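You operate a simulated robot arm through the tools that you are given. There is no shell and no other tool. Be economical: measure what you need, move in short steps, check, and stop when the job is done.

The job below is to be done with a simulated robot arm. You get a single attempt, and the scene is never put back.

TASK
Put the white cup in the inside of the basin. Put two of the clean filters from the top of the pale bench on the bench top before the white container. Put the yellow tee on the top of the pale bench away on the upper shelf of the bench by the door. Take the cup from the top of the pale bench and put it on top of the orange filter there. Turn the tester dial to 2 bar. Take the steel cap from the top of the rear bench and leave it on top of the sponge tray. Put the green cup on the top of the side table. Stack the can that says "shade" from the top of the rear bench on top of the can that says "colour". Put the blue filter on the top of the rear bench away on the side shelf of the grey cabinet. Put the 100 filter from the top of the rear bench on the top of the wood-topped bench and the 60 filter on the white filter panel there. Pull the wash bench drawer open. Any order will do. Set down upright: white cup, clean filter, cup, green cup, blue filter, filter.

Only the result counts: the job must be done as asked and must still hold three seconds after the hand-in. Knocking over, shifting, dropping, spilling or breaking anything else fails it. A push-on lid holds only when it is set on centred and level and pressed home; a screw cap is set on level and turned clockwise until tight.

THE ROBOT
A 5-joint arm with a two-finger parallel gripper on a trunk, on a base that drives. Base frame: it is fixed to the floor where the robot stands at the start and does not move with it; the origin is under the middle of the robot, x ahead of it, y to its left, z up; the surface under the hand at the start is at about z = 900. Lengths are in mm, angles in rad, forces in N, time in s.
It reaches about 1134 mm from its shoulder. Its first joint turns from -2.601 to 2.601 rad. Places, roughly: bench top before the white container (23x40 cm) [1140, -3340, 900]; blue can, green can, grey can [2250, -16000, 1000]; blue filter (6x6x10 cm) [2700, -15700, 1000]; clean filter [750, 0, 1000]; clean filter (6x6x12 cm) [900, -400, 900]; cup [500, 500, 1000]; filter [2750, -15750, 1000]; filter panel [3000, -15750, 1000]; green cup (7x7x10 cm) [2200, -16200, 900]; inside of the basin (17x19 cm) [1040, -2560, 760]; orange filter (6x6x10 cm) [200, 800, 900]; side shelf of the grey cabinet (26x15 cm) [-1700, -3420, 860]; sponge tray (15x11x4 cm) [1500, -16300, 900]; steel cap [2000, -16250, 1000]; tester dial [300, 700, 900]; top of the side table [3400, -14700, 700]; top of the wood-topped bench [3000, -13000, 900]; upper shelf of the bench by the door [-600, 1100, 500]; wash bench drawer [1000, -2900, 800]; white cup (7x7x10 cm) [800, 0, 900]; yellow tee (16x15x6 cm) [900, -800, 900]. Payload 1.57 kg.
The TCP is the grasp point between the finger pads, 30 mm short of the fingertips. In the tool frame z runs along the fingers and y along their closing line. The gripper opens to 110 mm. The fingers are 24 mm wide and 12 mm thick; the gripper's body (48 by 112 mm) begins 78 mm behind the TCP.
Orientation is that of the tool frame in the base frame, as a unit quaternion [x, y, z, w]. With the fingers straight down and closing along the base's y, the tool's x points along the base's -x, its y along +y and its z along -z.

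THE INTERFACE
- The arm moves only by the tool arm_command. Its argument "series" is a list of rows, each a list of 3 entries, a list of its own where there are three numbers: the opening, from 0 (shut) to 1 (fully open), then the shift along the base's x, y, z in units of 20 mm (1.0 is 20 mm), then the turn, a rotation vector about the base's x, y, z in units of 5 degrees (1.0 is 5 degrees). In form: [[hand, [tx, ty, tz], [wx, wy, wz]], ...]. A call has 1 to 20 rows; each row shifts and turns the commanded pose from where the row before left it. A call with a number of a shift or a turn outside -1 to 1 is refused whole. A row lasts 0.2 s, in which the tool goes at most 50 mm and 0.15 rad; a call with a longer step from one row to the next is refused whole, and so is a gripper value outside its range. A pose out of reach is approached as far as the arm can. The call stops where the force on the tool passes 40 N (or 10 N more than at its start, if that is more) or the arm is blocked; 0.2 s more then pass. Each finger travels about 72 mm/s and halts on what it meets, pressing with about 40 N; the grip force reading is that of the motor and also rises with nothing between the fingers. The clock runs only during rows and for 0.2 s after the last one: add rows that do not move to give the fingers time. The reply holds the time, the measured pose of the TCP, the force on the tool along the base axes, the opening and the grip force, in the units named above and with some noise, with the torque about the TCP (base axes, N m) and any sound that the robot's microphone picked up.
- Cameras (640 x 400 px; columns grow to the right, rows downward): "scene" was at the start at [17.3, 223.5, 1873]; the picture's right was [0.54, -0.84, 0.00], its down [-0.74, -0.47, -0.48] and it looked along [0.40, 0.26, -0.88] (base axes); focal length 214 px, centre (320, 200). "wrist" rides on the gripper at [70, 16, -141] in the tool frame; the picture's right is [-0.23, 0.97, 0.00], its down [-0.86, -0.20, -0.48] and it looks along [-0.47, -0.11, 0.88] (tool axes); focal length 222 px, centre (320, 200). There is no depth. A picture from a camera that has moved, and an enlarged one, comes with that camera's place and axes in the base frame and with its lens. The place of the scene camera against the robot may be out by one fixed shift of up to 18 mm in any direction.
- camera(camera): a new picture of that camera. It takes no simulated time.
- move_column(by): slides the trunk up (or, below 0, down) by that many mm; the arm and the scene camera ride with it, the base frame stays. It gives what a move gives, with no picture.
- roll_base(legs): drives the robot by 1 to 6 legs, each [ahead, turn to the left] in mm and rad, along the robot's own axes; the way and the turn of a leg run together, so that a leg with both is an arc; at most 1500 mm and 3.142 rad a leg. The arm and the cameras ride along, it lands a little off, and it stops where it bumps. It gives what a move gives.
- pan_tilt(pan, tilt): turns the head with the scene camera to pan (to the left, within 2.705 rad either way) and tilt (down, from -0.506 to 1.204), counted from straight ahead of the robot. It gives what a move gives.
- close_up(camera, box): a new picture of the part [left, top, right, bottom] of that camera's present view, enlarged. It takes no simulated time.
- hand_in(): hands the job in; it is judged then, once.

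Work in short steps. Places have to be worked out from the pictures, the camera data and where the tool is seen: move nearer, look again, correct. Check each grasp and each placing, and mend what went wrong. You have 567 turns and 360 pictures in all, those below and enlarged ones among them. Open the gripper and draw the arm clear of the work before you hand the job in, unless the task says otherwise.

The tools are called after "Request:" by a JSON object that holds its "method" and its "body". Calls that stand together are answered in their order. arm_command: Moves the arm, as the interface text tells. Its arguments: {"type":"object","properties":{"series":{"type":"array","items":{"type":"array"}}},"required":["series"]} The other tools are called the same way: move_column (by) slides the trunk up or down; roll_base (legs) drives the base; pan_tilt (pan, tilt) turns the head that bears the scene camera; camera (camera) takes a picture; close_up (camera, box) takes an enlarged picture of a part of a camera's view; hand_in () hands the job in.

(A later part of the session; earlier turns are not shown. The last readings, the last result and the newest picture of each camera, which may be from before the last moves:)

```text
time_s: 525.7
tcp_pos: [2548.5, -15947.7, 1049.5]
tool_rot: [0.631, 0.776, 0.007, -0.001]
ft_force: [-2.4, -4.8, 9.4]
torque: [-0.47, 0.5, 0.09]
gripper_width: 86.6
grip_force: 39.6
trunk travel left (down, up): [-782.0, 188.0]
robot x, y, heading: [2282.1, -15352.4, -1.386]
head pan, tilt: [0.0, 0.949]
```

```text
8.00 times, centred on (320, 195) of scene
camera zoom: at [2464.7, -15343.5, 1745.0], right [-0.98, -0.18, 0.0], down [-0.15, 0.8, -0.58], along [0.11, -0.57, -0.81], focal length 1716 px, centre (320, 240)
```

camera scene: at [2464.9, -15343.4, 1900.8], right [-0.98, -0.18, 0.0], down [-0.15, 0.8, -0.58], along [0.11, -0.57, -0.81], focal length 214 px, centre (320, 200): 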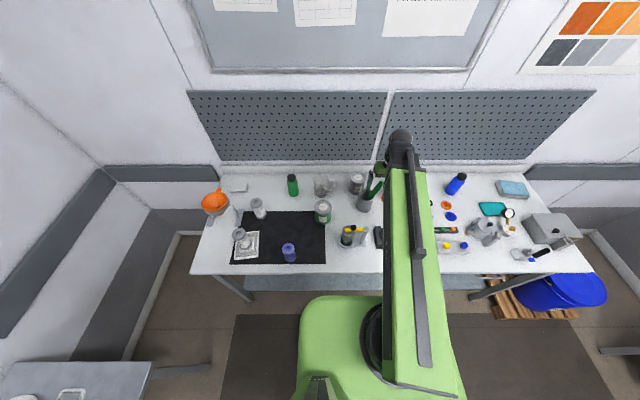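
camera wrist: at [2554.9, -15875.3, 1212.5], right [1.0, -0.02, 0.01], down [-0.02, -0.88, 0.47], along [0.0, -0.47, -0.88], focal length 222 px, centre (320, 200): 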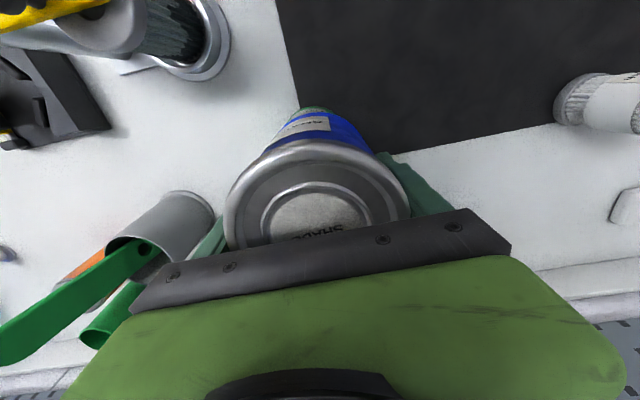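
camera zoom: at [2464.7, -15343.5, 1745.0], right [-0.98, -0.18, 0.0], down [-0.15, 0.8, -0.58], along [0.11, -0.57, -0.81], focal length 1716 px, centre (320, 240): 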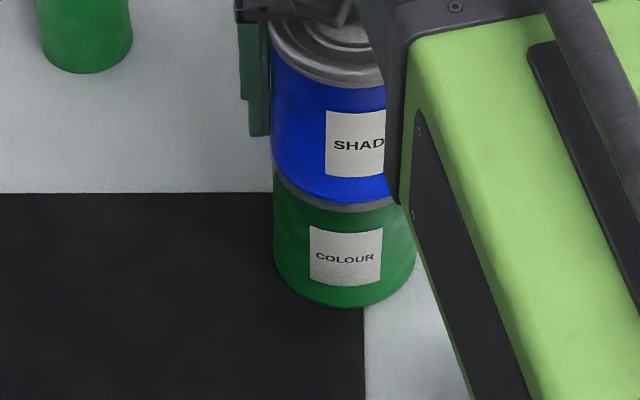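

Now aligned. Release and rise.

Request:
{"method": "arm_command", "body": {"series": [[0.84, [0, 0, 0], [0, 0, 0]], [0.9, [0, 0, 0], [0, 0, 0]], [1, [0, 0, 0], [0, 0, 0]], [1, [0, 0, 0], [0, 0, 0]]]}}

Request:
{"method": "move_column", "body": {"by": 150}}

Request:
{"method": "camera", "body": {"camera": "wrist"}}

Request:
{"method": "close_up", "body": {"camera": "scene", "box": [260, 150, 380, 250]}}

```text
time_s: 526.7
tcp_pos: [2548.8, -15946.5, 1049.4]
tool_rot: [0.63, 0.777, 0.007, -0.001]
ft_force: [-0.7, 0.4, 0.4]
torque: [0.02, 0.01, -0.01]
gripper_width: 109.9
grip_force: 0.1
trunk travel left (down, up): [-782.0, 188.0]
robot x, y, heading: [2285.3, -15356.0, -1.388]
head pan, tilt: [0.0, 0.949]
```

```text
time_s: 528.5
tcp_pos: [2547.0, -15948.0, 1199.3]
tool_rot: [0.63, 0.777, 0.007, 0.0]
ft_force: [-0.2, 0.6, 0.3]
torque: [-0.02, 0.01, -0.01]
gripper_width: 109.8
grip_force: 0.0
trunk travel left (down, up): [-932.0, 38.0]
robot x, y, heading: [2284.9, -15354.6, -1.383]
head pan, tilt: [0.0, 0.949]
```

```text
175 pictures are left
camera wrist: at [2548.9, -15876.7, 1341.6], right [1.0, -0.02, 0.01], down [-0.02, -0.88, 0.47], along [0.0, -0.47, -0.88], focal length 222 px, centre (320, 200)
```

wrist: 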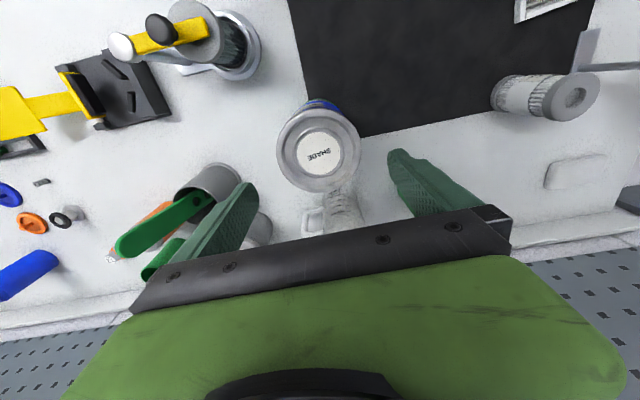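

```text
4.00 times, centred on (320, 200) of scene
camera zoom: at [2465.2, -15343.8, 1894.7], right [-0.98, -0.18, 0.0], down [-0.15, 0.8, -0.58], along [0.11, -0.57, -0.81], focal length 858 px, centre (320, 200)
```

zoom: 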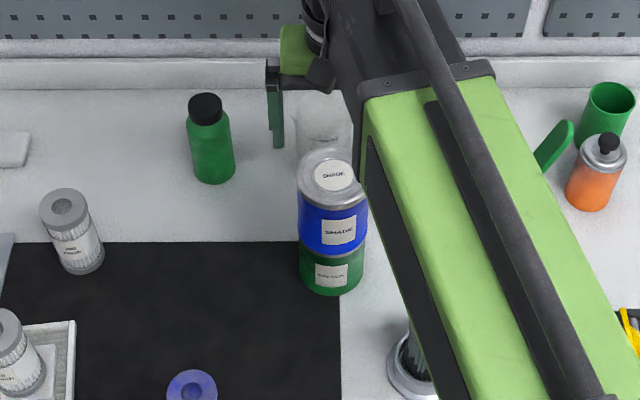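

Stacked well. Now the green cup: move the camera over its area.

Request:
{"method": "move_column", "body": {"by": 36}}

Request:
{"method": "arm_command", "body": {"series": [[1, [-0.96, -0.42, 0], [0, 0, 0]], [1, [-0.96, -0.42, 0], [0, 0, 0]], [1, [-0.96, -0.42, 0], [0, 0, 0]], [1, [-0.96, -0.42, 0], [0, 0, 0]], [1, [-0.96, -0.42, 0], [0, 0, 0]], [1, [-0.96, -0.42, 0], [0, 0, 0]], [1, [-0.96, -0.42, 0], [0, 0, 0]], [1, [-0.96, -0.42, 0], [0, 0, 0]], [1, [-0.96, -0.42, 0], [0, 0, 0]], [1, [-0.96, -0.42, 0], [0, 0, 0]], [1, [-0.96, -0.42, 0], [0, 0, 0]], [1, [-0.96, -0.42, 0], [0, 0, 0]], [1, [-0.96, -0.42, 0], [0, 0, 0]], [1, [-0.96, -0.42, 0], [0, 0, 0]], [1, [-0.96, -0.42, 0], [0, 0, 0]], [1, [-0.96, -0.42, 0], [0, 0, 0]], [1, [-0.96, -0.42, 0], [0, 0, 0]], [1, [-0.96, -0.42, 0], [0, 0, 0]]]}}

Request:
{"method": "camera", "body": {"camera": "wrist"}}

```text
time_s: 529.3
tcp_pos: [2548.6, -15948.4, 1235.2]
tool_rot: [0.63, 0.777, 0.007, -0.001]
ft_force: [-0.8, -0.4, 0.0]
torque: [-0.02, 0.01, 0.02]
gripper_width: 110.1
grip_force: 0.0
trunk travel left (down, up): [-968.0, 2.0]
robot x, y, heading: [2282.7, -15355.2, -1.39]
head pan, tilt: [0.0, 0.949]
```

```text
time_s: 533.1
tcp_pos: [2202.3, -16097.0, 1235.1]
tool_rot: [0.63, 0.777, 0.008, -0.001]
ft_force: [-0.4, 0.1, -0.1]
torque: [0.0, 0.0, -0.01]
gripper_width: 110.1
grip_force: 0.0
trunk travel left (down, up): [-968.0, 2.0]
robot x, y, heading: [2283.5, -15355.8, -1.386]
head pan, tilt: [0.0, 0.949]
```

```text
173 pictures are left
camera wrist: at [2201.7, -16027.1, 1377.5], right [1.0, -0.02, 0.01], down [-0.02, -0.88, 0.47], along [0.0, -0.47, -0.88], focal length 222 px, centre (320, 200)
```

wrist: 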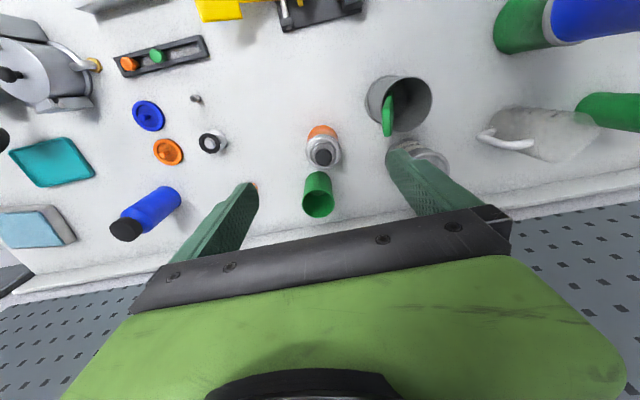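

Request:
{"method": "close_up", "body": {"camera": "wrist", "box": [270, 90, 390, 230]}}

```text
2.86 times, centred on (330, 160) of wrist
camera zoom: at [2201.7, -16027.1, 1377.5], right [1.0, -0.02, 0.01], down [-0.02, -0.88, 0.47], along [0.0, -0.47, -0.88], focal length 635 px, centre (291, 314)
```

zoom: 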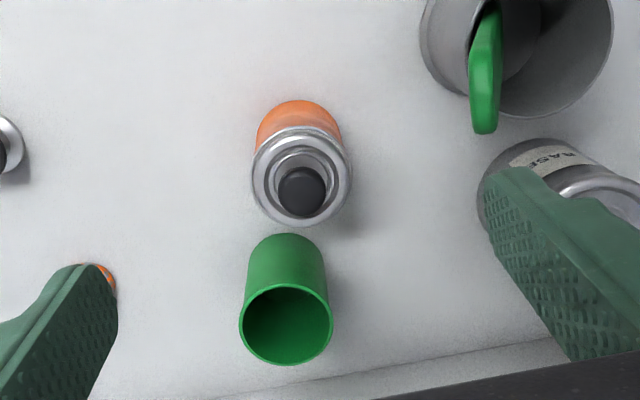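

Green cup centre ≈(2198,-16238). Move above and descend.

Request:
{"method": "arm_command", "body": {"series": [[1, [-0.025, -0.88, 0], [0, 0, 0]], [1, [-0.025, -0.88, 0], [0, 0, 0]], [1, [-0.025, -0.88, 0], [0, 0, 0]], [1, [-0.025, -0.88, 0], [0, 0, 0]], [1, [-0.025, -0.88, 0], [0, 0, 0]], [1, [-0.025, -0.88, 0], [0, 0, 0]], [1, [-0.025, -0.88, 0], [0, 0, 0]], [1, [-0.025, -0.88, 0], [0, 0, 0]], [1, [0, 0, 0], [0, 0, 0]]]}}

Request:
{"method": "move_column", "body": {"by": -190}}

Request:
{"method": "camera", "body": {"camera": "wrist"}}

```text
time_s: 535.1
tcp_pos: [2197.3, -16238.5, 1235.8]
tool_rot: [0.629, 0.777, 0.007, -0.001]
ft_force: [-0.4, 0.3, 0.2]
torque: [0.02, 0.02, 0.01]
gripper_width: 110.0
grip_force: 0.0
trunk travel left (down, up): [-968.0, 2.0]
robot x, y, heading: [2281.3, -15352.2, -1.39]
head pan, tilt: [0.0, 0.949]
```

```text
time_s: 537.1
tcp_pos: [2197.4, -16239.3, 1045.4]
tool_rot: [0.63, 0.777, 0.006, 0.0]
ft_force: [-0.5, -0.3, 0.2]
torque: [0.01, 0.01, 0.01]
gripper_width: 109.9
grip_force: 0.2
trunk travel left (down, up): [-778.0, 192.0]
robot x, y, heading: [2286.9, -15350.2, -1.393]
head pan, tilt: [0.0, 0.949]
```

```text
171 pictures are left
camera wrist: at [2198.5, -16169.3, 1187.7], right [1.0, -0.02, 0.01], down [-0.02, -0.88, 0.47], along [0.0, -0.47, -0.88], focal length 222 px, centre (320, 200)
```

wrist: 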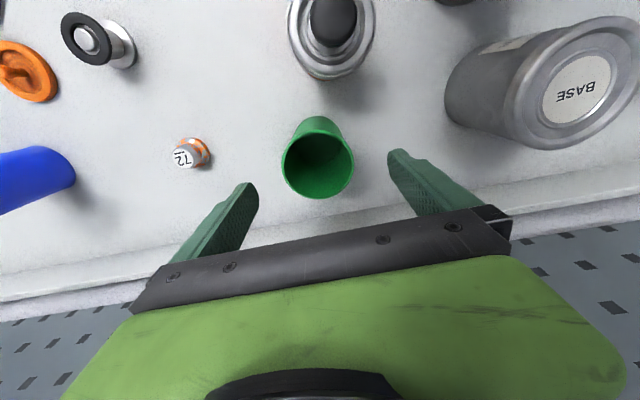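

Request:
{"method": "arm_command", "body": {"series": [[1, [-0.08, 0.15, 0], [0, 0, 0]]]}}

Request:
{"method": "move_column", "body": {"by": -85}}

Request:
{"method": "arm_command", "body": {"series": [[0, [0, 0, 0], [0, 0, 0]], [0, [0, 0, 0], [0, 0, 0]], [0, [0, 0, 0], [0, 0, 0]], [0, [0, 0, 0], [0, 0, 0]]]}}

Request:
{"method": "move_column", "body": {"by": 272}}

Request:
{"method": "camera", "body": {"camera": "wrist"}}

```text
time_s: 537.5
tcp_pos: [2197.5, -16237.0, 1045.7]
tool_rot: [0.63, 0.777, 0.007, -0.001]
ft_force: [0.2, -0.3, -0.1]
torque: [0.01, -0.02, -0.01]
gripper_width: 110.0
grip_force: 0.1
trunk travel left (down, up): [-778.0, 192.0]
robot x, y, heading: [2280.0, -15351.5, -1.392]
head pan, tilt: [0.0, 0.949]
```

```text
time_s: 538.8
tcp_pos: [2195.8, -16237.5, 961.2]
tool_rot: [0.63, 0.777, 0.007, -0.001]
ft_force: [0.2, 0.6, 0.4]
torque: [0.04, -0.03, -0.02]
gripper_width: 110.1
grip_force: 0.0
trunk travel left (down, up): [-693.0, 277.0]
robot x, y, heading: [2280.6, -15355.7, -1.393]
head pan, tilt: [0.0, 0.949]
```

```text
time_s: 539.8
tcp_pos: [2196.3, -16236.7, 959.2]
tool_rot: [0.63, 0.777, 0.007, -0.001]
ft_force: [0.0, -0.4, 0.9]
torque: [0.02, 0.04, 0.01]
gripper_width: 62.1
grip_force: 40.3
trunk travel left (down, up): [-693.0, 277.0]
robot x, y, heading: [2283.3, -15353.0, -1.387]
head pan, tilt: [0.0, 0.949]
```

```text
time_s: 542.5
tcp_pos: [2196.8, -16236.9, 1233.9]
tool_rot: [0.63, 0.777, 0.008, -0.001]
ft_force: [-0.2, 0.2, -0.2]
torque: [-0.03, -0.01, 0.01]
gripper_width: 62.0
grip_force: 40.2
trunk travel left (down, up): [-965.0, 5.0]
robot x, y, heading: [2284.1, -15356.0, -1.39]
head pan, tilt: [0.0, 0.949]
```

```text
170 pictures are left
camera wrist: at [2197.1, -16166.4, 1374.5], right [1.0, -0.02, 0.01], down [-0.02, -0.88, 0.47], along [0.0, -0.47, -0.88], focal length 222 px, centre (320, 200)
```

wrist: 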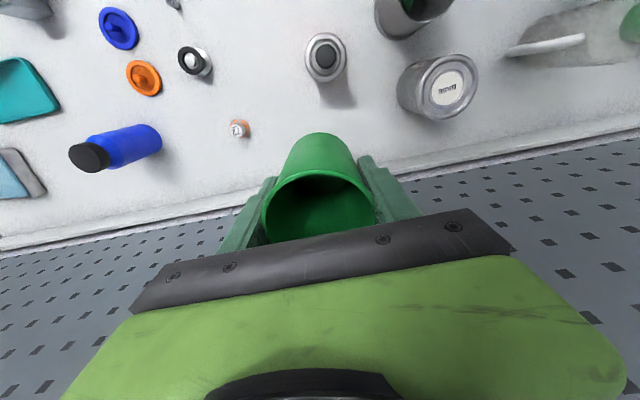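

Green cup held. Retract, back away and turn to the side table.

Request:
{"method": "arm_command", "body": {"series": [[0, [0.1, 1, 0], [0, 0, 0]], [0, [0.1, 1, 0], [0, 0, 0]], [0, [0.1, 1, 0], [0, 0, 0]], [0, [0.1, 1, 0], [0, 0, 0]], [0, [0.1, 1, 0], [0, 0, 0]], [0, [0.1, 1, 0], [0, 0, 0]], [0, [0.1, 1, 0], [0, 0, 0]], [0, [0.1, 1, 0], [0, 0, 0]], [0, [0.1, 1, 0], [0, 0, 0]], [0, [0.1, 1, 0], [0, 0, 0]], [0, [0.1, 1, 0], [0, 0, 0]], [0, [0.1, 1, 0], [0, 0, 0]], [0, [0.1, 1, 0], [0, 0, 0]]]}}

Request:
{"method": "roll_base", "body": {"legs": [[-480, 0], [0, 1.56], [250, 0]]}}

Request:
{"method": "pan_tilt", "body": {"pan": 0.0, "tilt": 0.9}}

Request:
{"method": "camera", "body": {"camera": "scene"}}

Request:
{"method": "camera", "body": {"camera": "wrist"}}

```text
time_s: 545.3
tcp_pos: [2222.3, -15975.4, 1232.3]
tool_rot: [0.63, 0.777, 0.007, 0.0]
ft_force: [0.3, 0.1, 0.7]
torque: [0.0, 0.04, -0.01]
gripper_width: 61.9
grip_force: 39.4
trunk travel left (down, up): [-965.0, 5.0]
robot x, y, heading: [2283.0, -15351.4, -1.39]
head pan, tilt: [0.0, 0.949]
```

```text
time_s: 553.3
tcp_pos: [3067.2, -14936.3, 1232.3]
tool_rot: [-0.088, 0.996, 0.005, -0.005]
ft_force: [0.5, 0.4, -0.4]
torque: [-0.06, 0.01, -0.03]
gripper_width: 61.8
grip_force: 39.7
trunk travel left (down, up): [-965.0, 5.0]
robot x, y, heading: [2442.3, -14826.8, 0.138]
head pan, tilt: [0.0, 0.949]
```

```text
time_s: 553.9
tcp_pos: [3066.0, -14936.1, 1232.6]
tool_rot: [-0.089, 0.996, 0.005, -0.006]
ft_force: [0.3, 0.0, -0.5]
torque: [0.01, -0.01, -0.02]
gripper_width: 61.7
grip_force: 39.9
trunk travel left (down, up): [-965.0, 5.0]
robot x, y, heading: [2443.6, -14824.7, 0.141]
head pan, tilt: [0.0, 0.901]
```

```text
169 pictures are left
camera scene: at [2458.7, -14646.1, 1931.4], right [0.14, -0.99, 0.0], down [-0.78, -0.11, -0.62], along [0.62, 0.09, -0.78], focal length 214 px, centre (320, 200)
```

scene: 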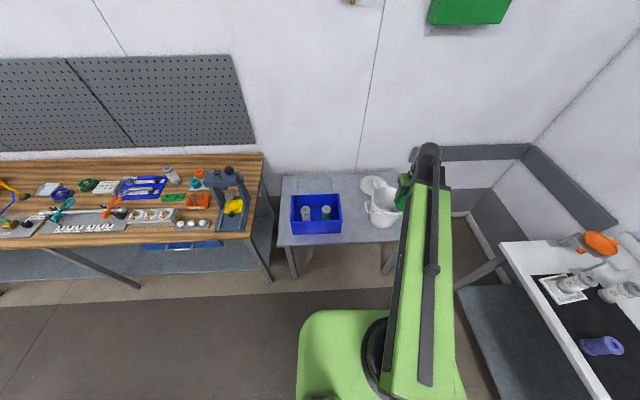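

```text
168 pictures are left
camera wrist: at [2996.0, -14932.9, 1374.5], right [0.05, 1.0, 0.01], down [0.88, -0.05, 0.47], along [0.47, -0.02, -0.88], focal length 222 px, centre (320, 200)
```

wrist: 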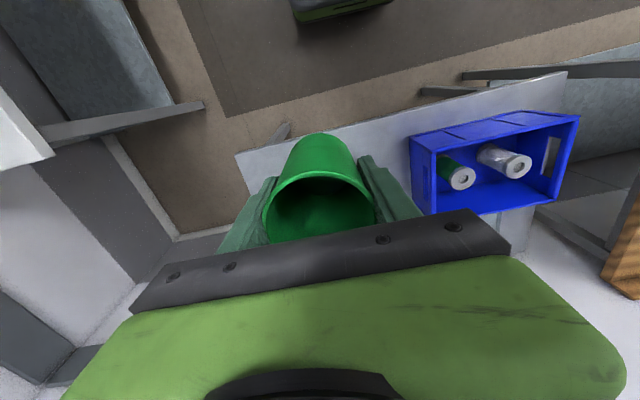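

Free spot between crate and bucket near the table's front: (3205,-14785). Move over it and lower.

Request:
{"method": "arm_command", "body": {"series": [[0, [0.87, 0.94, 0], [0, 0, 0]], [0, [0.87, 0.94, 0], [0, 0, 0]], [0, [0.87, 0.94, 0], [0, 0, 0]], [0, [0.87, 0.94, 0], [0, 0, 0]], [0, [0.87, 0.94, 0], [0, 0, 0]], [0, [0.87, 0.94, 0], [0, 0, 0]], [0, [0.87, 0.94, 0], [0, 0, 0]], [0, [0.87, 0.94, 0], [0, 0, 0]], [0, [0, 0, 0], [0, 0, 0]]]}}

Request:
{"method": "move_column", "body": {"by": -300}}

Request:
{"method": "camera", "body": {"camera": "wrist"}}

Request:
{"method": "camera", "body": {"camera": "scene"}}

```text
time_s: 555.9
tcp_pos: [3204.8, -14785.3, 1232.3]
tool_rot: [-0.088, 0.996, 0.004, -0.006]
ft_force: [-0.2, 0.7, 0.4]
torque: [-0.04, 0.02, -0.01]
gripper_width: 62.0
grip_force: 40.6
trunk travel left (down, up): [-965.0, 5.0]
robot x, y, heading: [2443.9, -14823.4, 0.137]
head pan, tilt: [0.0, 0.901]
```

```text
time_s: 558.9
tcp_pos: [3205.8, -14785.4, 932.9]
tool_rot: [-0.089, 0.996, 0.005, -0.005]
ft_force: [-0.1, 0.0, -0.6]
torque: [0.03, -0.01, 0.01]
gripper_width: 61.9
grip_force: 40.2
trunk travel left (down, up): [-665.0, 305.0]
robot x, y, heading: [2445.2, -14822.3, 0.137]
head pan, tilt: [0.0, 0.901]
```

```text
167 pictures are left
camera wrist: at [3135.0, -14782.1, 1074.7], right [0.05, 1.0, 0.01], down [0.88, -0.05, 0.47], along [0.47, -0.02, -0.88], focal length 222 px, centre (320, 200)
```

wrist: 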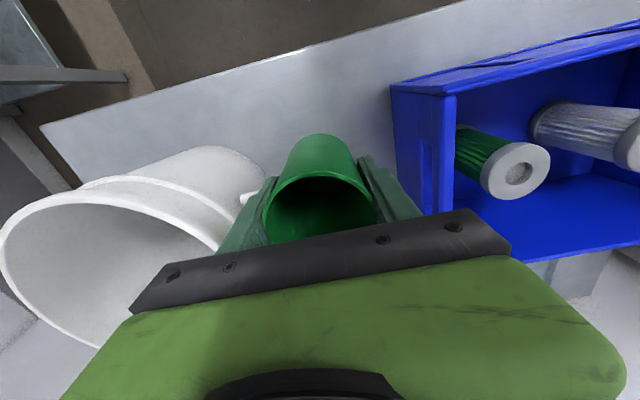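

```text
166 pictures are left
camera scene: at [2458.7, -14645.0, 1631.4], right [0.14, -0.99, 0.0], down [-0.78, -0.11, -0.62], along [0.62, 0.09, -0.78], focal length 214 px, centre (320, 200)
```

scene: 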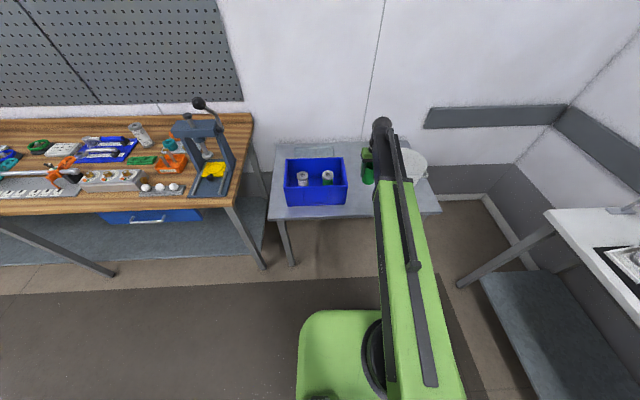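

Bucket lug is somewhat near; shift 20 mm toward the front and 5 mm toward the crate, then continue down.

Request:
{"method": "arm_command", "body": {"series": [[0, [-1, 0.25, 0], [0, 0, 0]], [0, [0, 0, 0], [0, 0, 0]]]}}

Request:
{"method": "move_column", "body": {"by": -150}}

Request:
{"method": "camera", "body": {"camera": "wrist"}}

```text
time_s: 559.5
tcp_pos: [3186.0, -14779.9, 932.4]
tool_rot: [-0.088, 0.996, 0.004, -0.005]
ft_force: [-0.4, 0.0, -0.7]
torque: [0.03, 0.02, 0.01]
gripper_width: 61.8
grip_force: 40.6
trunk travel left (down, up): [-665.0, 305.0]
robot x, y, heading: [2442.3, -14826.1, 0.137]
head pan, tilt: [0.0, 0.901]
```

```text
time_s: 561.3
tcp_pos: [3182.8, -14781.2, 783.8]
tool_rot: [-0.087, 0.996, 0.004, -0.005]
ft_force: [-3.9, -0.7, 22.8]
torque: [-0.36, -0.31, 0.01]
gripper_width: 61.5
grip_force: 40.9
trunk travel left (down, up): [-515.0, 455.0]
robot x, y, heading: [2443.0, -14823.5, 0.139]
head pan, tilt: [0.0, 0.901]
```

```text
165 pictures are left
camera wrist: at [3113.6, -14777.3, 926.0], right [0.05, 1.0, 0.01], down [0.88, -0.05, 0.47], along [0.47, -0.02, -0.88], focal length 222 px, centre (320, 200)
```

wrist: 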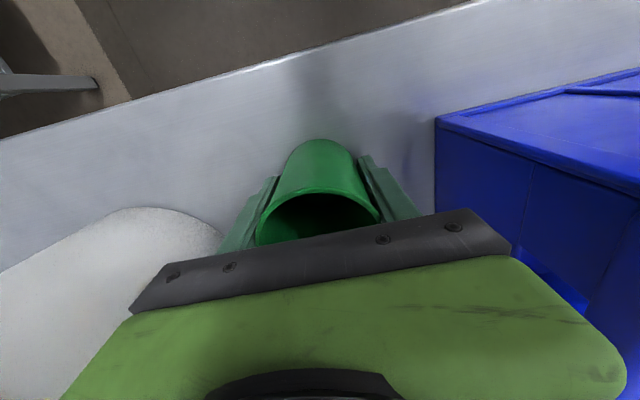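

Already in contact (table ≈728). Relieve, open gently, and rise.

Request:
{"method": "move_column", "body": {"by": 2}}

Request:
{"method": "arm_command", "body": {"series": [[0.6, [0, 0, 0], [0, 0, 0]], [0.65, [0, 0, 0], [0, 0, 0]], [0.7, [0, 0, 0], [0, 0, 0]], [0.7, [0, 0, 0], [0, 0, 0]]]}}

Request:
{"method": "move_column", "body": {"by": 300}}

Request:
{"method": "camera", "body": {"camera": "wrist"}}

```text
time_s: 561.8
tcp_pos: [3185.5, -14780.4, 784.0]
tool_rot: [-0.088, 0.996, 0.005, -0.005]
ft_force: [-0.3, 0.9, 0.3]
torque: [0.01, 0.03, 0.01]
gripper_width: 61.2
grip_force: 39.9
trunk travel left (down, up): [-517.0, 453.0]
robot x, y, heading: [2439.6, -14826.3, 0.136]
head pan, tilt: [0.0, 0.901]
```

```text
time_s: 562.8
tcp_pos: [3185.4, -14781.2, 783.4]
tool_rot: [-0.088, 0.996, 0.004, -0.006]
ft_force: [0.4, 0.2, 0.0]
torque: [0.0, -0.01, -0.01]
gripper_width: 76.7
grip_force: 0.1
trunk travel left (down, up): [-517.0, 453.0]
robot x, y, heading: [2441.8, -14825.9, 0.137]
head pan, tilt: [0.0, 0.901]
```

```text
time_s: 565.8
tcp_pos: [3185.1, -14780.1, 1083.9]
tool_rot: [-0.087, 0.996, 0.005, -0.005]
ft_force: [0.3, 0.3, -0.6]
torque: [-0.01, -0.03, 0.0]
gripper_width: 76.9
grip_force: 0.0
trunk travel left (down, up): [-817.0, 153.0]
robot x, y, heading: [2441.7, -14826.9, 0.135]
head pan, tilt: [0.0, 0.901]
```

```text
164 pictures are left
camera wrist: at [3115.5, -14777.4, 1226.6], right [0.05, 1.0, 0.01], down [0.88, -0.05, 0.47], along [0.47, -0.02, -0.88], focal length 222 px, centre (320, 200)
```

wrist: 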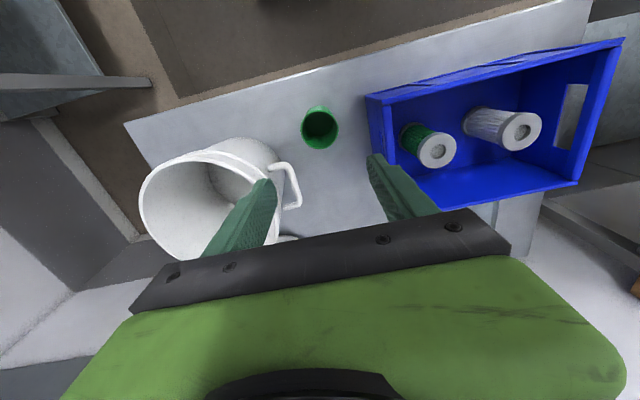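

Green cup placed. Now the steel cap: raise, retract and drive to the right half of the rear bench.

Request:
{"method": "move_column", "body": {"by": 150}}

Request:
{"method": "arm_command", "body": {"series": [[1, [-1, 0, 0], [0, 0, 0]], [1, [-1, 0, 0], [0, 0, 0]], [1, [-1, 0, 0], [0, 0, 0]], [1, [-1, 0, 0], [0, 0, 0]], [1, [-1, 0, 0], [0, 0, 0]], [1, [-1, 0, 0], [0, 0, 0]]]}}

Request:
{"method": "roll_base", "body": {"legs": [[-300, 0], [0, -2.38], [680, 0], [0, 0.85], [60, 0]]}}

Request:
{"method": "camera", "body": {"camera": "wrist"}}

Request:
{"method": "camera", "body": {"camera": "scene"}}

```text
time_s: 567.6
tcp_pos: [3184.3, -14779.5, 1234.5]
tool_rot: [-0.088, 0.996, 0.004, -0.005]
ft_force: [0.4, 0.9, 1.2]
torque: [0.02, -0.01, 0.01]
gripper_width: 77.0
grip_force: 0.0
trunk travel left (down, up): [-967.0, 3.0]
robot x, y, heading: [2438.7, -14824.1, 0.136]
head pan, tilt: [0.0, 0.901]
```

```text
time_s: 569.0
tcp_pos: [3064.3, -14781.7, 1234.2]
tool_rot: [-0.088, 0.996, 0.005, -0.006]
ft_force: [-0.1, -0.3, 0.6]
torque: [-0.01, 0.02, 0.03]
gripper_width: 109.7
grip_force: 0.1
trunk travel left (down, up): [-967.0, 3.0]
robot x, y, heading: [2440.8, -14820.6, 0.138]
head pan, tilt: [0.0, 0.901]
```

```text
time_s: 582.7
tcp_pos: [1835.7, -16087.5, 1232.8]
tool_rot: [0.614, 0.789, 0.008, -0.001]
ft_force: [-0.2, -1.3, -0.1]
torque: [0.07, 0.02, 0.0]
gripper_width: 110.1
grip_force: 0.1
trunk travel left (down, up): [-967.0, 3.0]
robot x, y, heading: [1754.8, -15463.0, -1.37]
head pan, tilt: [0.0, 0.901]
```

```text
163 pictures are left
camera wrist: at [1832.7, -16017.5, 1375.0], right [1.0, 0.02, 0.01], down [0.01, -0.89, 0.47], along [0.01, -0.47, -0.89], focal length 222 px, centre (320, 200)
```

wrist: 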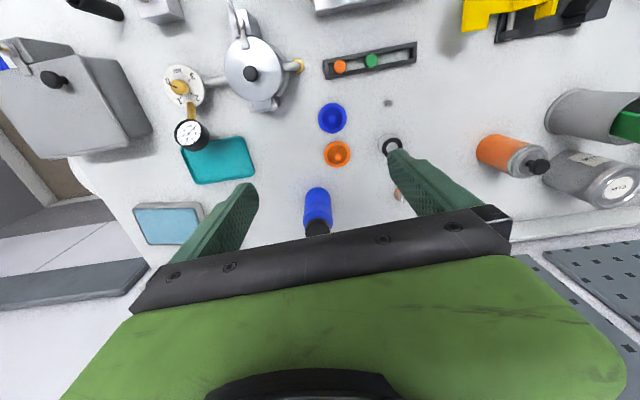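

```text
162 pictures are left
camera scene: at [1934.7, -15459.4, 1933.4], right [-0.98, -0.2, 0.0], down [-0.16, 0.77, -0.62], along [0.12, -0.61, -0.79], focal length 214 px, centre (320, 200)
```

scene: 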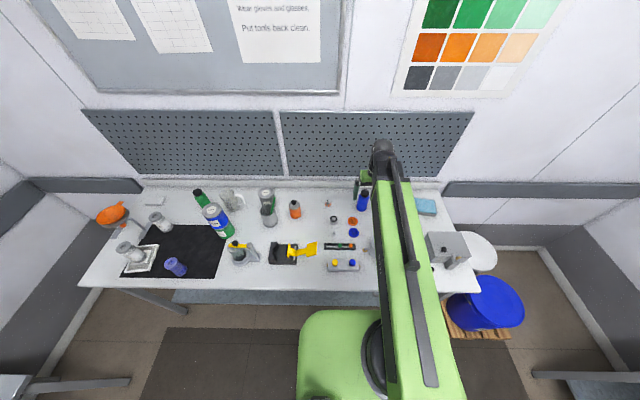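

Two candidates for "steel cap": the grey flanged piece at (1979,-16127) and the "72" piece at ~(2055,-16237). Zoom to examine.

Request:
{"method": "close_up", "body": {"camera": "scene", "box": [315, 190, 365, 230]}}

Request:
{"method": "close_up", "body": {"camera": "wrist", "box": [370, 120, 420, 210]}}

```text
10.00 times, centred on (340, 210) of scene
camera zoom: at [1934.7, -15459.4, 1933.4], right [-0.98, -0.2, 0.0], down [-0.16, 0.77, -0.62], along [0.12, -0.61, -0.79], focal length 2145 px, centre (120, 100)
```

zoom: 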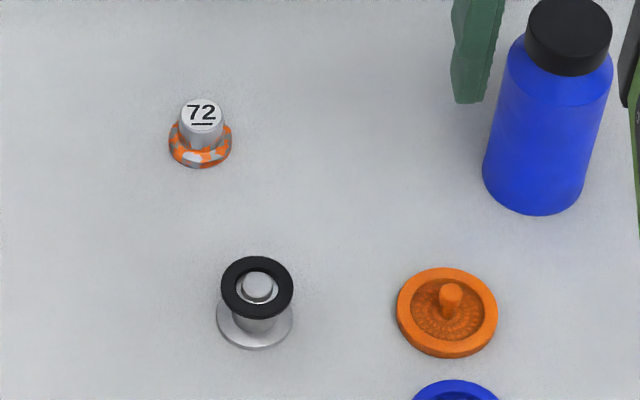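

```text
4.44 times, centred on (395, 165) of wrist
camera zoom: at [1832.7, -16017.5, 1375.0], right [1.0, 0.02, 0.01], down [0.01, -0.89, 0.47], along [0.01, -0.47, -0.89], focal length 987 px, centre (-13, 356)
```

zoom: 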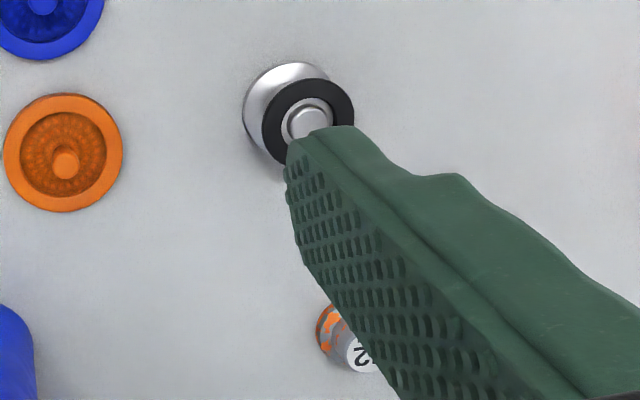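

The flanged steel piece with the rubber ring is the steel cap (the "72" is a numbered nozzle). Centre ≈(1980.5,-16130). Move over it and descend partway.

Request:
{"method": "arm_command", "body": {"series": [[0.6, [0.906, -0.266, 0], [0, 0, 0]], [0.6, [0.906, -0.266, 0], [0, 0, 0]], [0.6, [0.906, -0.266, 0], [0, 0, 0]], [0.6, [0.906, -0.266, 0], [0, 0, 0]], [0.6, [0.906, -0.266, 0], [0, 0, 0]], [0.6, [0.906, -0.266, 0], [0, 0, 0]], [0.6, [0.906, -0.266, 0], [0, 0, 0]], [0.6, [0.906, -0.266, 0], [0, 0, 0]], [0.6, [0, 0, 0], [0, 0, 0]]]}}

Request:
{"method": "move_column", "body": {"by": -250}}

Request:
{"method": "camera", "body": {"camera": "wrist"}}

```text
time_s: 584.7
tcp_pos: [1980.4, -16125.1, 1236.2]
tool_rot: [0.615, 0.789, 0.007, 0.0]
ft_force: [-0.9, 0.0, -0.4]
torque: [-0.01, -0.03, 0.0]
gripper_width: 66.0
grip_force: 0.0
trunk travel left (down, up): [-967.0, 3.0]
robot x, y, heading: [1756.4, -15463.2, -1.37]
head pan, tilt: [0.0, 0.901]
```

```text
time_s: 587.3
tcp_pos: [1982.8, -16124.6, 984.0]
tool_rot: [0.614, 0.789, 0.007, -0.002]
ft_force: [-0.5, 0.6, -0.3]
torque: [0.0, 0.0, -0.03]
gripper_width: 66.1
grip_force: 0.1
trunk travel left (down, up): [-717.0, 253.0]
robot x, y, heading: [1751.7, -15467.7, -1.367]
head pan, tilt: [0.0, 0.901]
```

```text
159 pictures are left
camera wrist: at [1978.8, -16054.7, 1126.7], right [1.0, 0.02, 0.01], down [0.01, -0.88, 0.47], along [0.01, -0.47, -0.88], focal length 222 px, centre (320, 200)
```

wrist: 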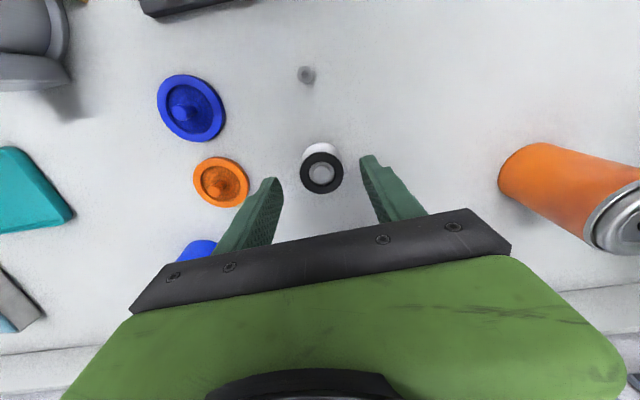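

Request:
{"method": "arm_command", "body": {"series": [[0.6, [0.12, -0.3, 0], [0, 0, 0]], [0.6, [0, 0, 0], [0, 0, 0]]]}}

Request:
{"method": "move_column", "body": {"by": -49}}

Request:
{"method": "arm_command", "body": {"series": [[0, [0, 0, 0], [0, 0, 0]], [0, [0, 0, 0], [0, 0, 0]], [0, [0, 0, 0], [0, 0, 0]], [0, [0, 0, 0], [0, 0, 0]]]}}

Request:
{"method": "move_column", "body": {"by": 100}}

Request:
{"method": "camera", "body": {"camera": "wrist"}}

```text
time_s: 587.9
tcp_pos: [1984.1, -16130.9, 985.3]
tool_rot: [0.614, 0.789, 0.007, -0.001]
ft_force: [-0.8, 0.5, 0.8]
torque: [-0.01, -0.01, -0.01]
gripper_width: 66.0
grip_force: 0.1
trunk travel left (down, up): [-717.0, 253.0]
robot x, y, heading: [1755.3, -15464.4, -1.37]
head pan, tilt: [0.0, 0.901]
```

```text
time_s: 588.8
tcp_pos: [1983.7, -16131.0, 935.2]
tool_rot: [0.614, 0.789, 0.007, -0.001]
ft_force: [0.8, 1.3, -0.7]
torque: [0.01, -0.01, 0.0]
gripper_width: 66.0
grip_force: 0.0
trunk travel left (down, up): [-668.0, 302.0]
robot x, y, heading: [1753.2, -15468.2, -1.371]
head pan, tilt: [0.0, 0.901]
```

```text
time_s: 589.8
tcp_pos: [1983.8, -16130.2, 935.1]
tool_rot: [0.614, 0.789, 0.008, 0.0]
ft_force: [-0.3, -0.1, -0.3]
torque: [0.02, 0.02, -0.03]
gripper_width: 36.1
grip_force: 39.9
trunk travel left (down, up): [-668.0, 302.0]
robot x, y, heading: [1758.8, -15466.8, -1.367]
head pan, tilt: [0.0, 0.901]
```

```text
time_s: 591.1
tcp_pos: [1984.2, -16131.8, 1034.4]
tool_rot: [0.614, 0.789, 0.008, 0.0]
ft_force: [0.5, -0.5, 1.2]
torque: [-0.04, 0.0, -0.03]
gripper_width: 36.0
grip_force: 39.8
trunk travel left (down, up): [-768.0, 202.0]
robot x, y, heading: [1755.1, -15466.0, -1.363]
head pan, tilt: [0.0, 0.901]
```

```text
158 pictures are left
camera wrist: at [1981.5, -16060.7, 1177.5], right [1.0, 0.02, 0.01], down [0.01, -0.88, 0.47], along [0.01, -0.47, -0.88], focal length 222 px, centre (320, 200)
```

wrist: 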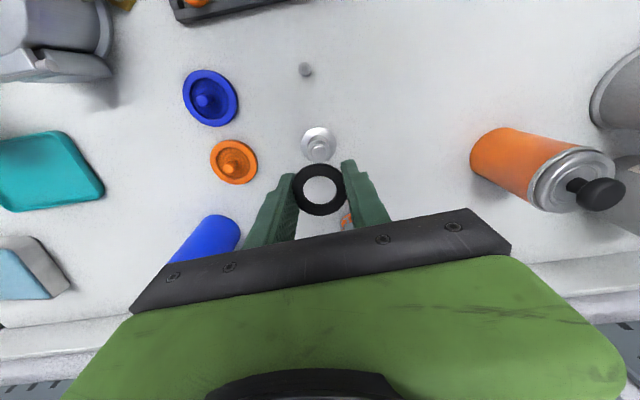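

Only the black ring came up; the steel part stayed. Zoom to see it.

Request:
{"method": "close_up", "body": {"camera": "wrist", "box": [280, 110, 360, 230]}}

Request:
{"method": "close_up", "body": {"camera": "scene", "box": [310, 185, 370, 235]}}

```text
3.33 times, centred on (320, 170) of wrist
camera zoom: at [1981.5, -16060.7, 1177.5], right [1.0, 0.02, 0.01], down [0.01, -0.88, 0.47], along [0.01, -0.47, -0.88], focal length 740 px, centre (320, 300)
```

zoom: 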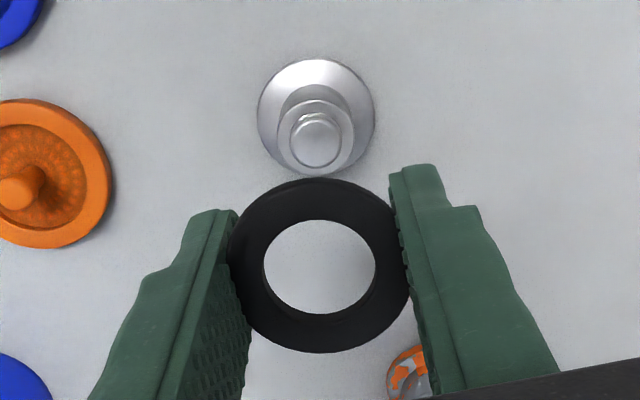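

```text
8.00 times, centred on (340, 210) of scene
camera zoom: at [1935.2, -15454.2, 1734.3], right [-0.98, -0.2, 0.0], down [-0.16, 0.77, -0.62], along [0.12, -0.61, -0.78], focal length 1716 px, centre (160, 120)
```

zoom: 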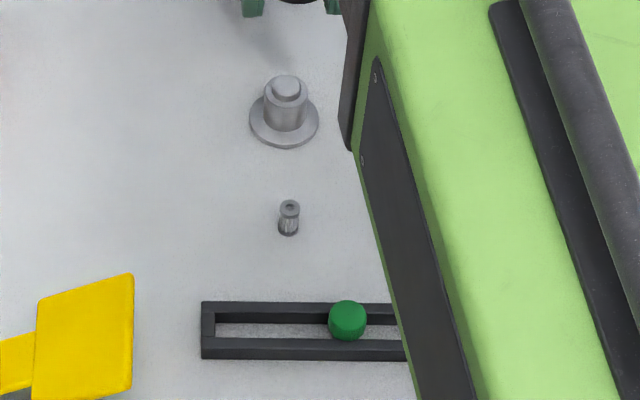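

The ring is a separate seal resting on a steel post, so put it back exactly. Align over the post (1982,-16130.5) and lower to the original height.

Request:
{"method": "arm_command", "body": {"series": [[0, [-0.09, 0.04, 0], [0, 0, 0]], [0, [0, 0, 0], [0, 0, 0]]]}}

Request:
{"method": "move_column", "body": {"by": -85}}

Request:
{"method": "close_up", "body": {"camera": "wrist", "box": [280, 110, 360, 230]}}

```text
time_s: 591.7
tcp_pos: [1981.1, -16129.6, 1034.3]
tool_rot: [0.615, 0.789, 0.007, -0.001]
ft_force: [-0.1, -0.8, -0.5]
torque: [0.0, 0.0, 0.03]
gripper_width: 35.9
grip_force: 40.0
trunk travel left (down, up): [-768.0, 202.0]
robot x, y, heading: [1754.4, -15463.2, -1.371]
head pan, tilt: [0.0, 0.901]
```

```text
time_s: 593.0
tcp_pos: [1982.5, -16130.6, 951.3]
tool_rot: [0.614, 0.789, 0.008, -0.001]
ft_force: [0.3, -0.2, 0.8]
torque: [-0.04, -0.06, -0.01]
gripper_width: 36.1
grip_force: 40.3
trunk travel left (down, up): [-683.0, 287.0]
robot x, y, heading: [1752.4, -15462.1, -1.366]
head pan, tilt: [0.0, 0.901]
```

```text
3.33 times, centred on (320, 170) of wrist
camera zoom: at [1979.7, -16060.1, 1092.7], right [1.0, 0.02, 0.01], down [0.01, -0.88, 0.47], along [0.01, -0.47, -0.88], focal length 740 px, centre (320, 300)
```

zoom: 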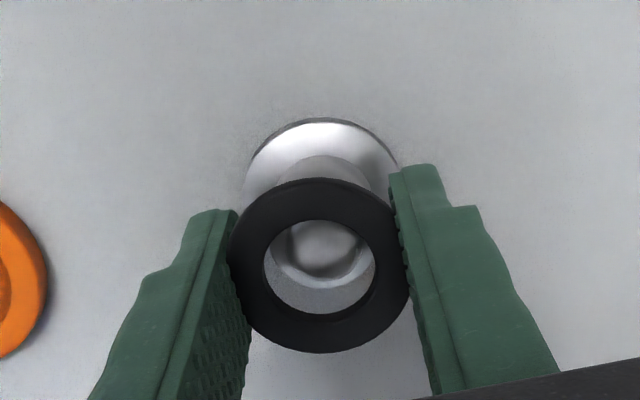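

Request:
{"method": "move_column", "body": {"by": -14}}

Request:
{"method": "close_up", "body": {"camera": "wrist", "box": [280, 110, 360, 230]}}

```text
time_s: 593.6
tcp_pos: [1981.9, -16131.3, 936.0]
tool_rot: [0.614, 0.789, 0.008, -0.001]
ft_force: [0.2, 0.3, 0.2]
torque: [0.03, -0.01, -0.01]
gripper_width: 36.2
grip_force: 40.1
trunk travel left (down, up): [-669.0, 301.0]
robot x, y, heading: [1753.6, -15465.6, -1.373]
head pan, tilt: [0.0, 0.901]
```

```text
3.33 times, centred on (320, 170) of wrist
camera zoom: at [1979.7, -16060.1, 1078.6], right [1.0, 0.02, 0.01], down [0.01, -0.88, 0.47], along [0.01, -0.47, -0.88], focal length 740 px, centre (320, 300)
```

zoom: 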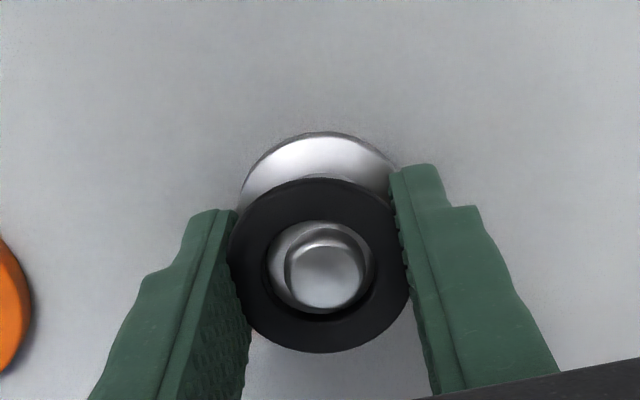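

Seated concentrically. Open and rise.

Request:
{"method": "arm_command", "body": {"series": [[0.4, [0, 0, 0], [0, 0, 0]], [0.5, [0, 0, 0], [0, 0, 0]], [0.6, [0, 0, 0], [0, 0, 0]], [0.6, [0, 0, 0], [0, 0, 0]]]}}

Request:
{"method": "move_column", "body": {"by": 150}}

Request:
{"method": "camera", "body": {"camera": "wrist"}}

Request:
{"method": "close_up", "body": {"camera": "wrist", "box": [290, 120, 390, 230]}}

```text
time_s: 594.6
tcp_pos: [1982.4, -16131.3, 936.2]
tool_rot: [0.614, 0.789, 0.008, -0.001]
ft_force: [-0.8, 0.1, -1.3]
torque: [0.0, 0.0, -0.01]
gripper_width: 66.1
grip_force: 0.0
trunk travel left (down, up): [-669.0, 301.0]
robot x, y, heading: [1753.9, -15465.8, -1.365]
head pan, tilt: [0.0, 0.901]
```

```text
time_s: 596.3
tcp_pos: [1982.4, -16130.2, 1085.9]
tool_rot: [0.614, 0.789, 0.008, -0.001]
ft_force: [-0.3, 0.8, 0.0]
torque: [0.02, -0.01, 0.0]
gripper_width: 66.1
grip_force: 0.1
trunk travel left (down, up): [-819.0, 151.0]
robot x, y, heading: [1752.1, -15466.5, -1.365]
head pan, tilt: [0.0, 0.901]
```

```text
153 pictures are left
camera wrist: at [1979.8, -16060.1, 1228.5], right [1.0, 0.02, 0.01], down [0.01, -0.88, 0.47], along [0.01, -0.47, -0.88], focal length 222 px, centre (320, 200)
```

wrist: 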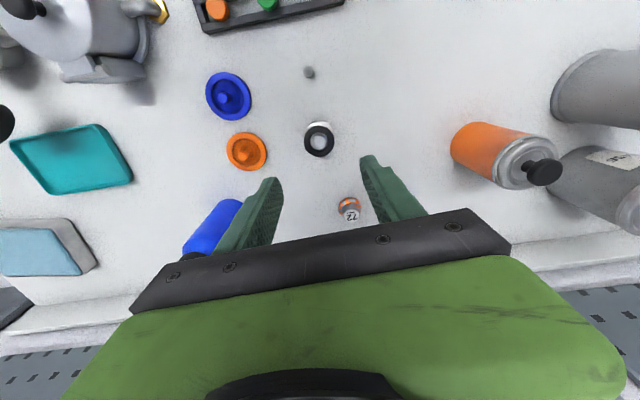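

```text
3.64 times, centred on (340, 175) of wrist
camera zoom: at [1979.8, -16060.1, 1228.5], right [1.0, 0.02, 0.01], down [0.01, -0.88, 0.47], along [0.01, -0.47, -0.88], focal length 808 px, centre (247, 291)
```

zoom: 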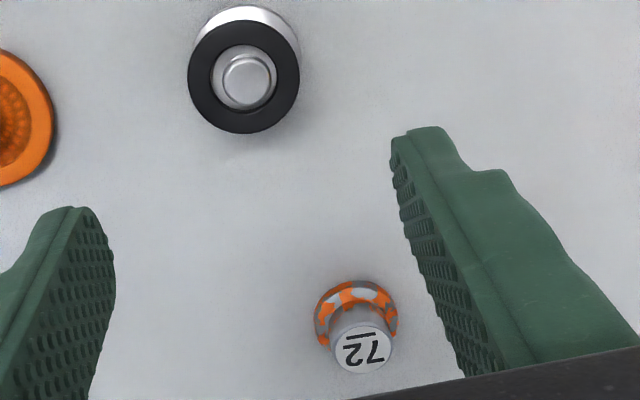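

Ring is back in place. The "72" steel air cap is at (2034,-16246.5). Move over it.

Request:
{"method": "arm_command", "body": {"series": [[0.6, [0.433, -0.967, 0], [0, 0, 0]], [0.6, [0.433, -0.967, 0], [0, 0, 0]], [0.6, [0.433, -0.967, 0], [0, 0, 0]], [0.6, [0.433, -0.967, 0], [0, 0, 0]], [0.6, [0.433, -0.967, 0], [0, 0, 0]], [0.6, [0.433, -0.967, 0], [0, 0, 0]], [0.6, [0, 0, 0], [0, 0, 0]]]}}

Request:
{"method": "move_column", "body": {"by": -100}}

Request:
{"method": "camera", "body": {"camera": "wrist"}}

```text
time_s: 597.9
tcp_pos: [2033.8, -16245.7, 1086.8]
tool_rot: [0.615, 0.788, 0.007, -0.001]
ft_force: [-0.2, -0.3, 0.0]
torque: [-0.03, 0.0, -0.02]
gripper_width: 65.9
grip_force: 0.1
trunk travel left (down, up): [-819.0, 151.0]
robot x, y, heading: [1750.5, -15468.0, -1.364]
head pan, tilt: [0.0, 0.901]
```

```text
time_s: 599.2
tcp_pos: [2035.0, -16246.7, 986.8]
tool_rot: [0.616, 0.788, 0.008, 0.0]
ft_force: [-0.1, 0.3, 0.8]
torque: [0.01, -0.03, 0.0]
gripper_width: 65.9
grip_force: 0.1
trunk travel left (down, up): [-719.0, 251.0]
robot x, y, heading: [1752.0, -15465.2, -1.368]
head pan, tilt: [0.0, 0.901]
```

```text
151 pictures are left
camera wrist: at [2032.0, -16175.6, 1128.7], right [1.0, 0.02, 0.01], down [0.01, -0.88, 0.47], along [0.01, -0.47, -0.88], focal length 222 px, centre (320, 200)
```

wrist: 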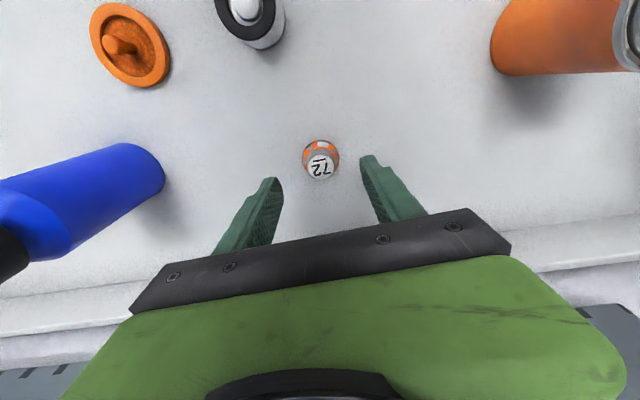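

Aligned. Lower, grip, lift and check.

Request:
{"method": "move_column", "body": {"by": -50}}

Request:
{"method": "arm_command", "body": {"series": [[0, [0, 0, 0], [0, 0, 0]], [0, [0, 0, 0], [0, 0, 0]], [0, [0, 0, 0], [0, 0, 0]], [0, [0, 0, 0], [0, 0, 0]]]}}

Request:
{"method": "move_column", "body": {"by": 90}}

Request:
{"method": "camera", "body": {"camera": "wrist"}}

```text
time_s: 600.2
tcp_pos: [2034.3, -16246.6, 936.8]
tool_rot: [0.615, 0.789, 0.007, -0.001]
ft_force: [0.6, 0.1, 0.6]
torque: [0.0, -0.01, 0.0]
gripper_width: 66.1
grip_force: 0.0
trunk travel left (down, up): [-669.0, 301.0]
robot x, y, heading: [1752.3, -15463.2, -1.37]
head pan, tilt: [0.0, 0.901]
```

```text
time_s: 601.2
tcp_pos: [2034.5, -16245.0, 935.7]
tool_rot: [0.614, 0.79, 0.008, -0.001]
ft_force: [0.1, -0.1, 0.8]
torque: [-0.03, -0.01, 0.02]
gripper_width: 36.7
grip_force: 40.8
trunk travel left (down, up): [-669.0, 301.0]
robot x, y, heading: [1757.5, -15464.1, -1.367]
head pan, tilt: [0.0, 0.901]
```

```text
time_s: 602.4
tcp_pos: [2035.1, -16247.3, 1025.7]
tool_rot: [0.614, 0.789, 0.007, -0.001]
ft_force: [-0.2, -0.5, -1.0]
torque: [0.0, 0.03, 0.01]
gripper_width: 36.7
grip_force: 40.4
trunk travel left (down, up): [-759.0, 211.0]
robot x, y, heading: [1756.6, -15467.9, -1.368]
head pan, tilt: [0.0, 0.901]
```

```text
150 pictures are left
camera wrist: at [2032.1, -16175.8, 1168.5], right [1.0, 0.02, 0.01], down [0.01, -0.88, 0.47], along [0.01, -0.47, -0.88], focal length 222 px, centre (320, 200)
```

wrist: 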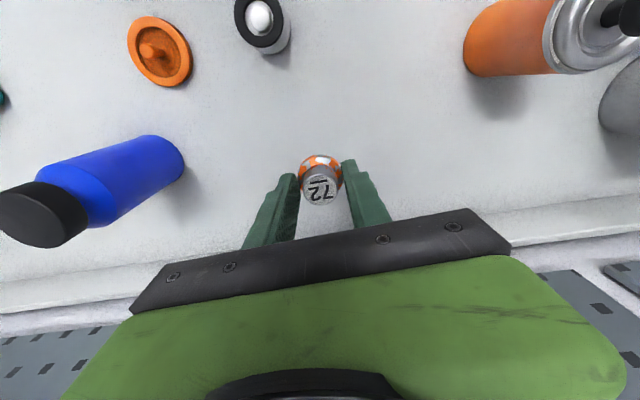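

Held. Raise clear of the bottle and move toward the sponge tray.

Request:
{"method": "move_column", "body": {"by": 140}}

Request:
{"method": "arm_command", "body": {"series": [[0, [-1, 0, 0], [0, 0, 0]], [0, [-1, 0, 0], [0, 0, 0]], [0, [-1, 0, 0], [0, 0, 0]], [0, [-1, 0, 0], [0, 0, 0]], [0, [-1, 0, 0], [0, 0, 0]], [0, [-1, 0, 0], [0, 0, 0]], [0, [-1, 0, 0], [0, 0, 0]], [0, [-1, 0, 0], [0, 0, 0]], [0, [-1, 0, 0], [0, 0, 0]], [0, [-1, 0, 0], [0, 0, 0]], [0, [-1, 0, 0], [0, 0, 0]], [0, [-1, 0, 0], [0, 0, 0]], [0, [-1, 0, 0], [0, 0, 0]], [0, [-1, 0, 0], [0, 0, 0]], [0, [-1, 0, 0], [0, 0, 0]], [0, [-1, 0, 0], [0, 0, 0]], [0, [-1, 0, 0], [0, 0, 0]], [0, [-1, 0, 0], [0, 0, 0]], [0, [-1, 0, 0], [0, 0, 0]], [0, [-1, 0, 0], [0, 0, 0]]]}}

Request:
{"method": "camera", "body": {"camera": "wrist"}}

```text
time_s: 604.1
tcp_pos: [2033.6, -16245.4, 1165.2]
tool_rot: [0.615, 0.789, 0.007, -0.001]
ft_force: [0.1, -0.2, -2.3]
torque: [-0.04, 0.02, -0.01]
gripper_width: 36.7
grip_force: 40.1
trunk travel left (down, up): [-899.0, 71.0]
robot x, y, heading: [1756.3, -15465.4, -1.364]
head pan, tilt: [0.0, 0.901]
```

```text
time_s: 608.3
tcp_pos: [1634.2, -16246.9, 1166.4]
tool_rot: [0.614, 0.79, 0.008, -0.002]
ft_force: [0.1, 0.7, -1.1]
torque: [-0.05, 0.0, 0.02]
gripper_width: 36.5
grip_force: 39.7
trunk travel left (down, up): [-899.0, 71.0]
robot x, y, heading: [1754.4, -15461.9, -1.367]
head pan, tilt: [0.0, 0.901]
```

```text
149 pictures are left
camera wrist: at [1630.8, -16176.6, 1308.5], right [1.0, 0.02, 0.01], down [0.01, -0.88, 0.47], along [0.01, -0.47, -0.88], focal length 222 px, centre (320, 200)
```

wrist: 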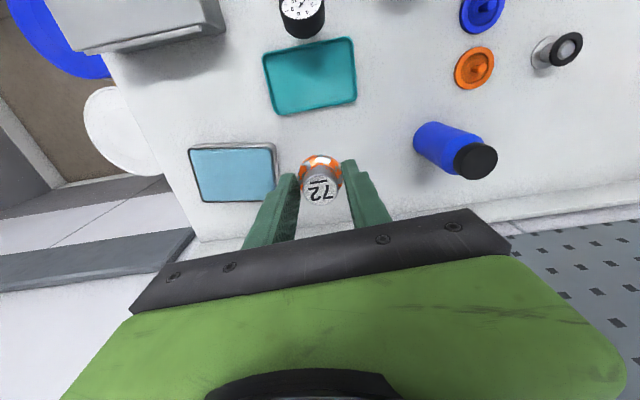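

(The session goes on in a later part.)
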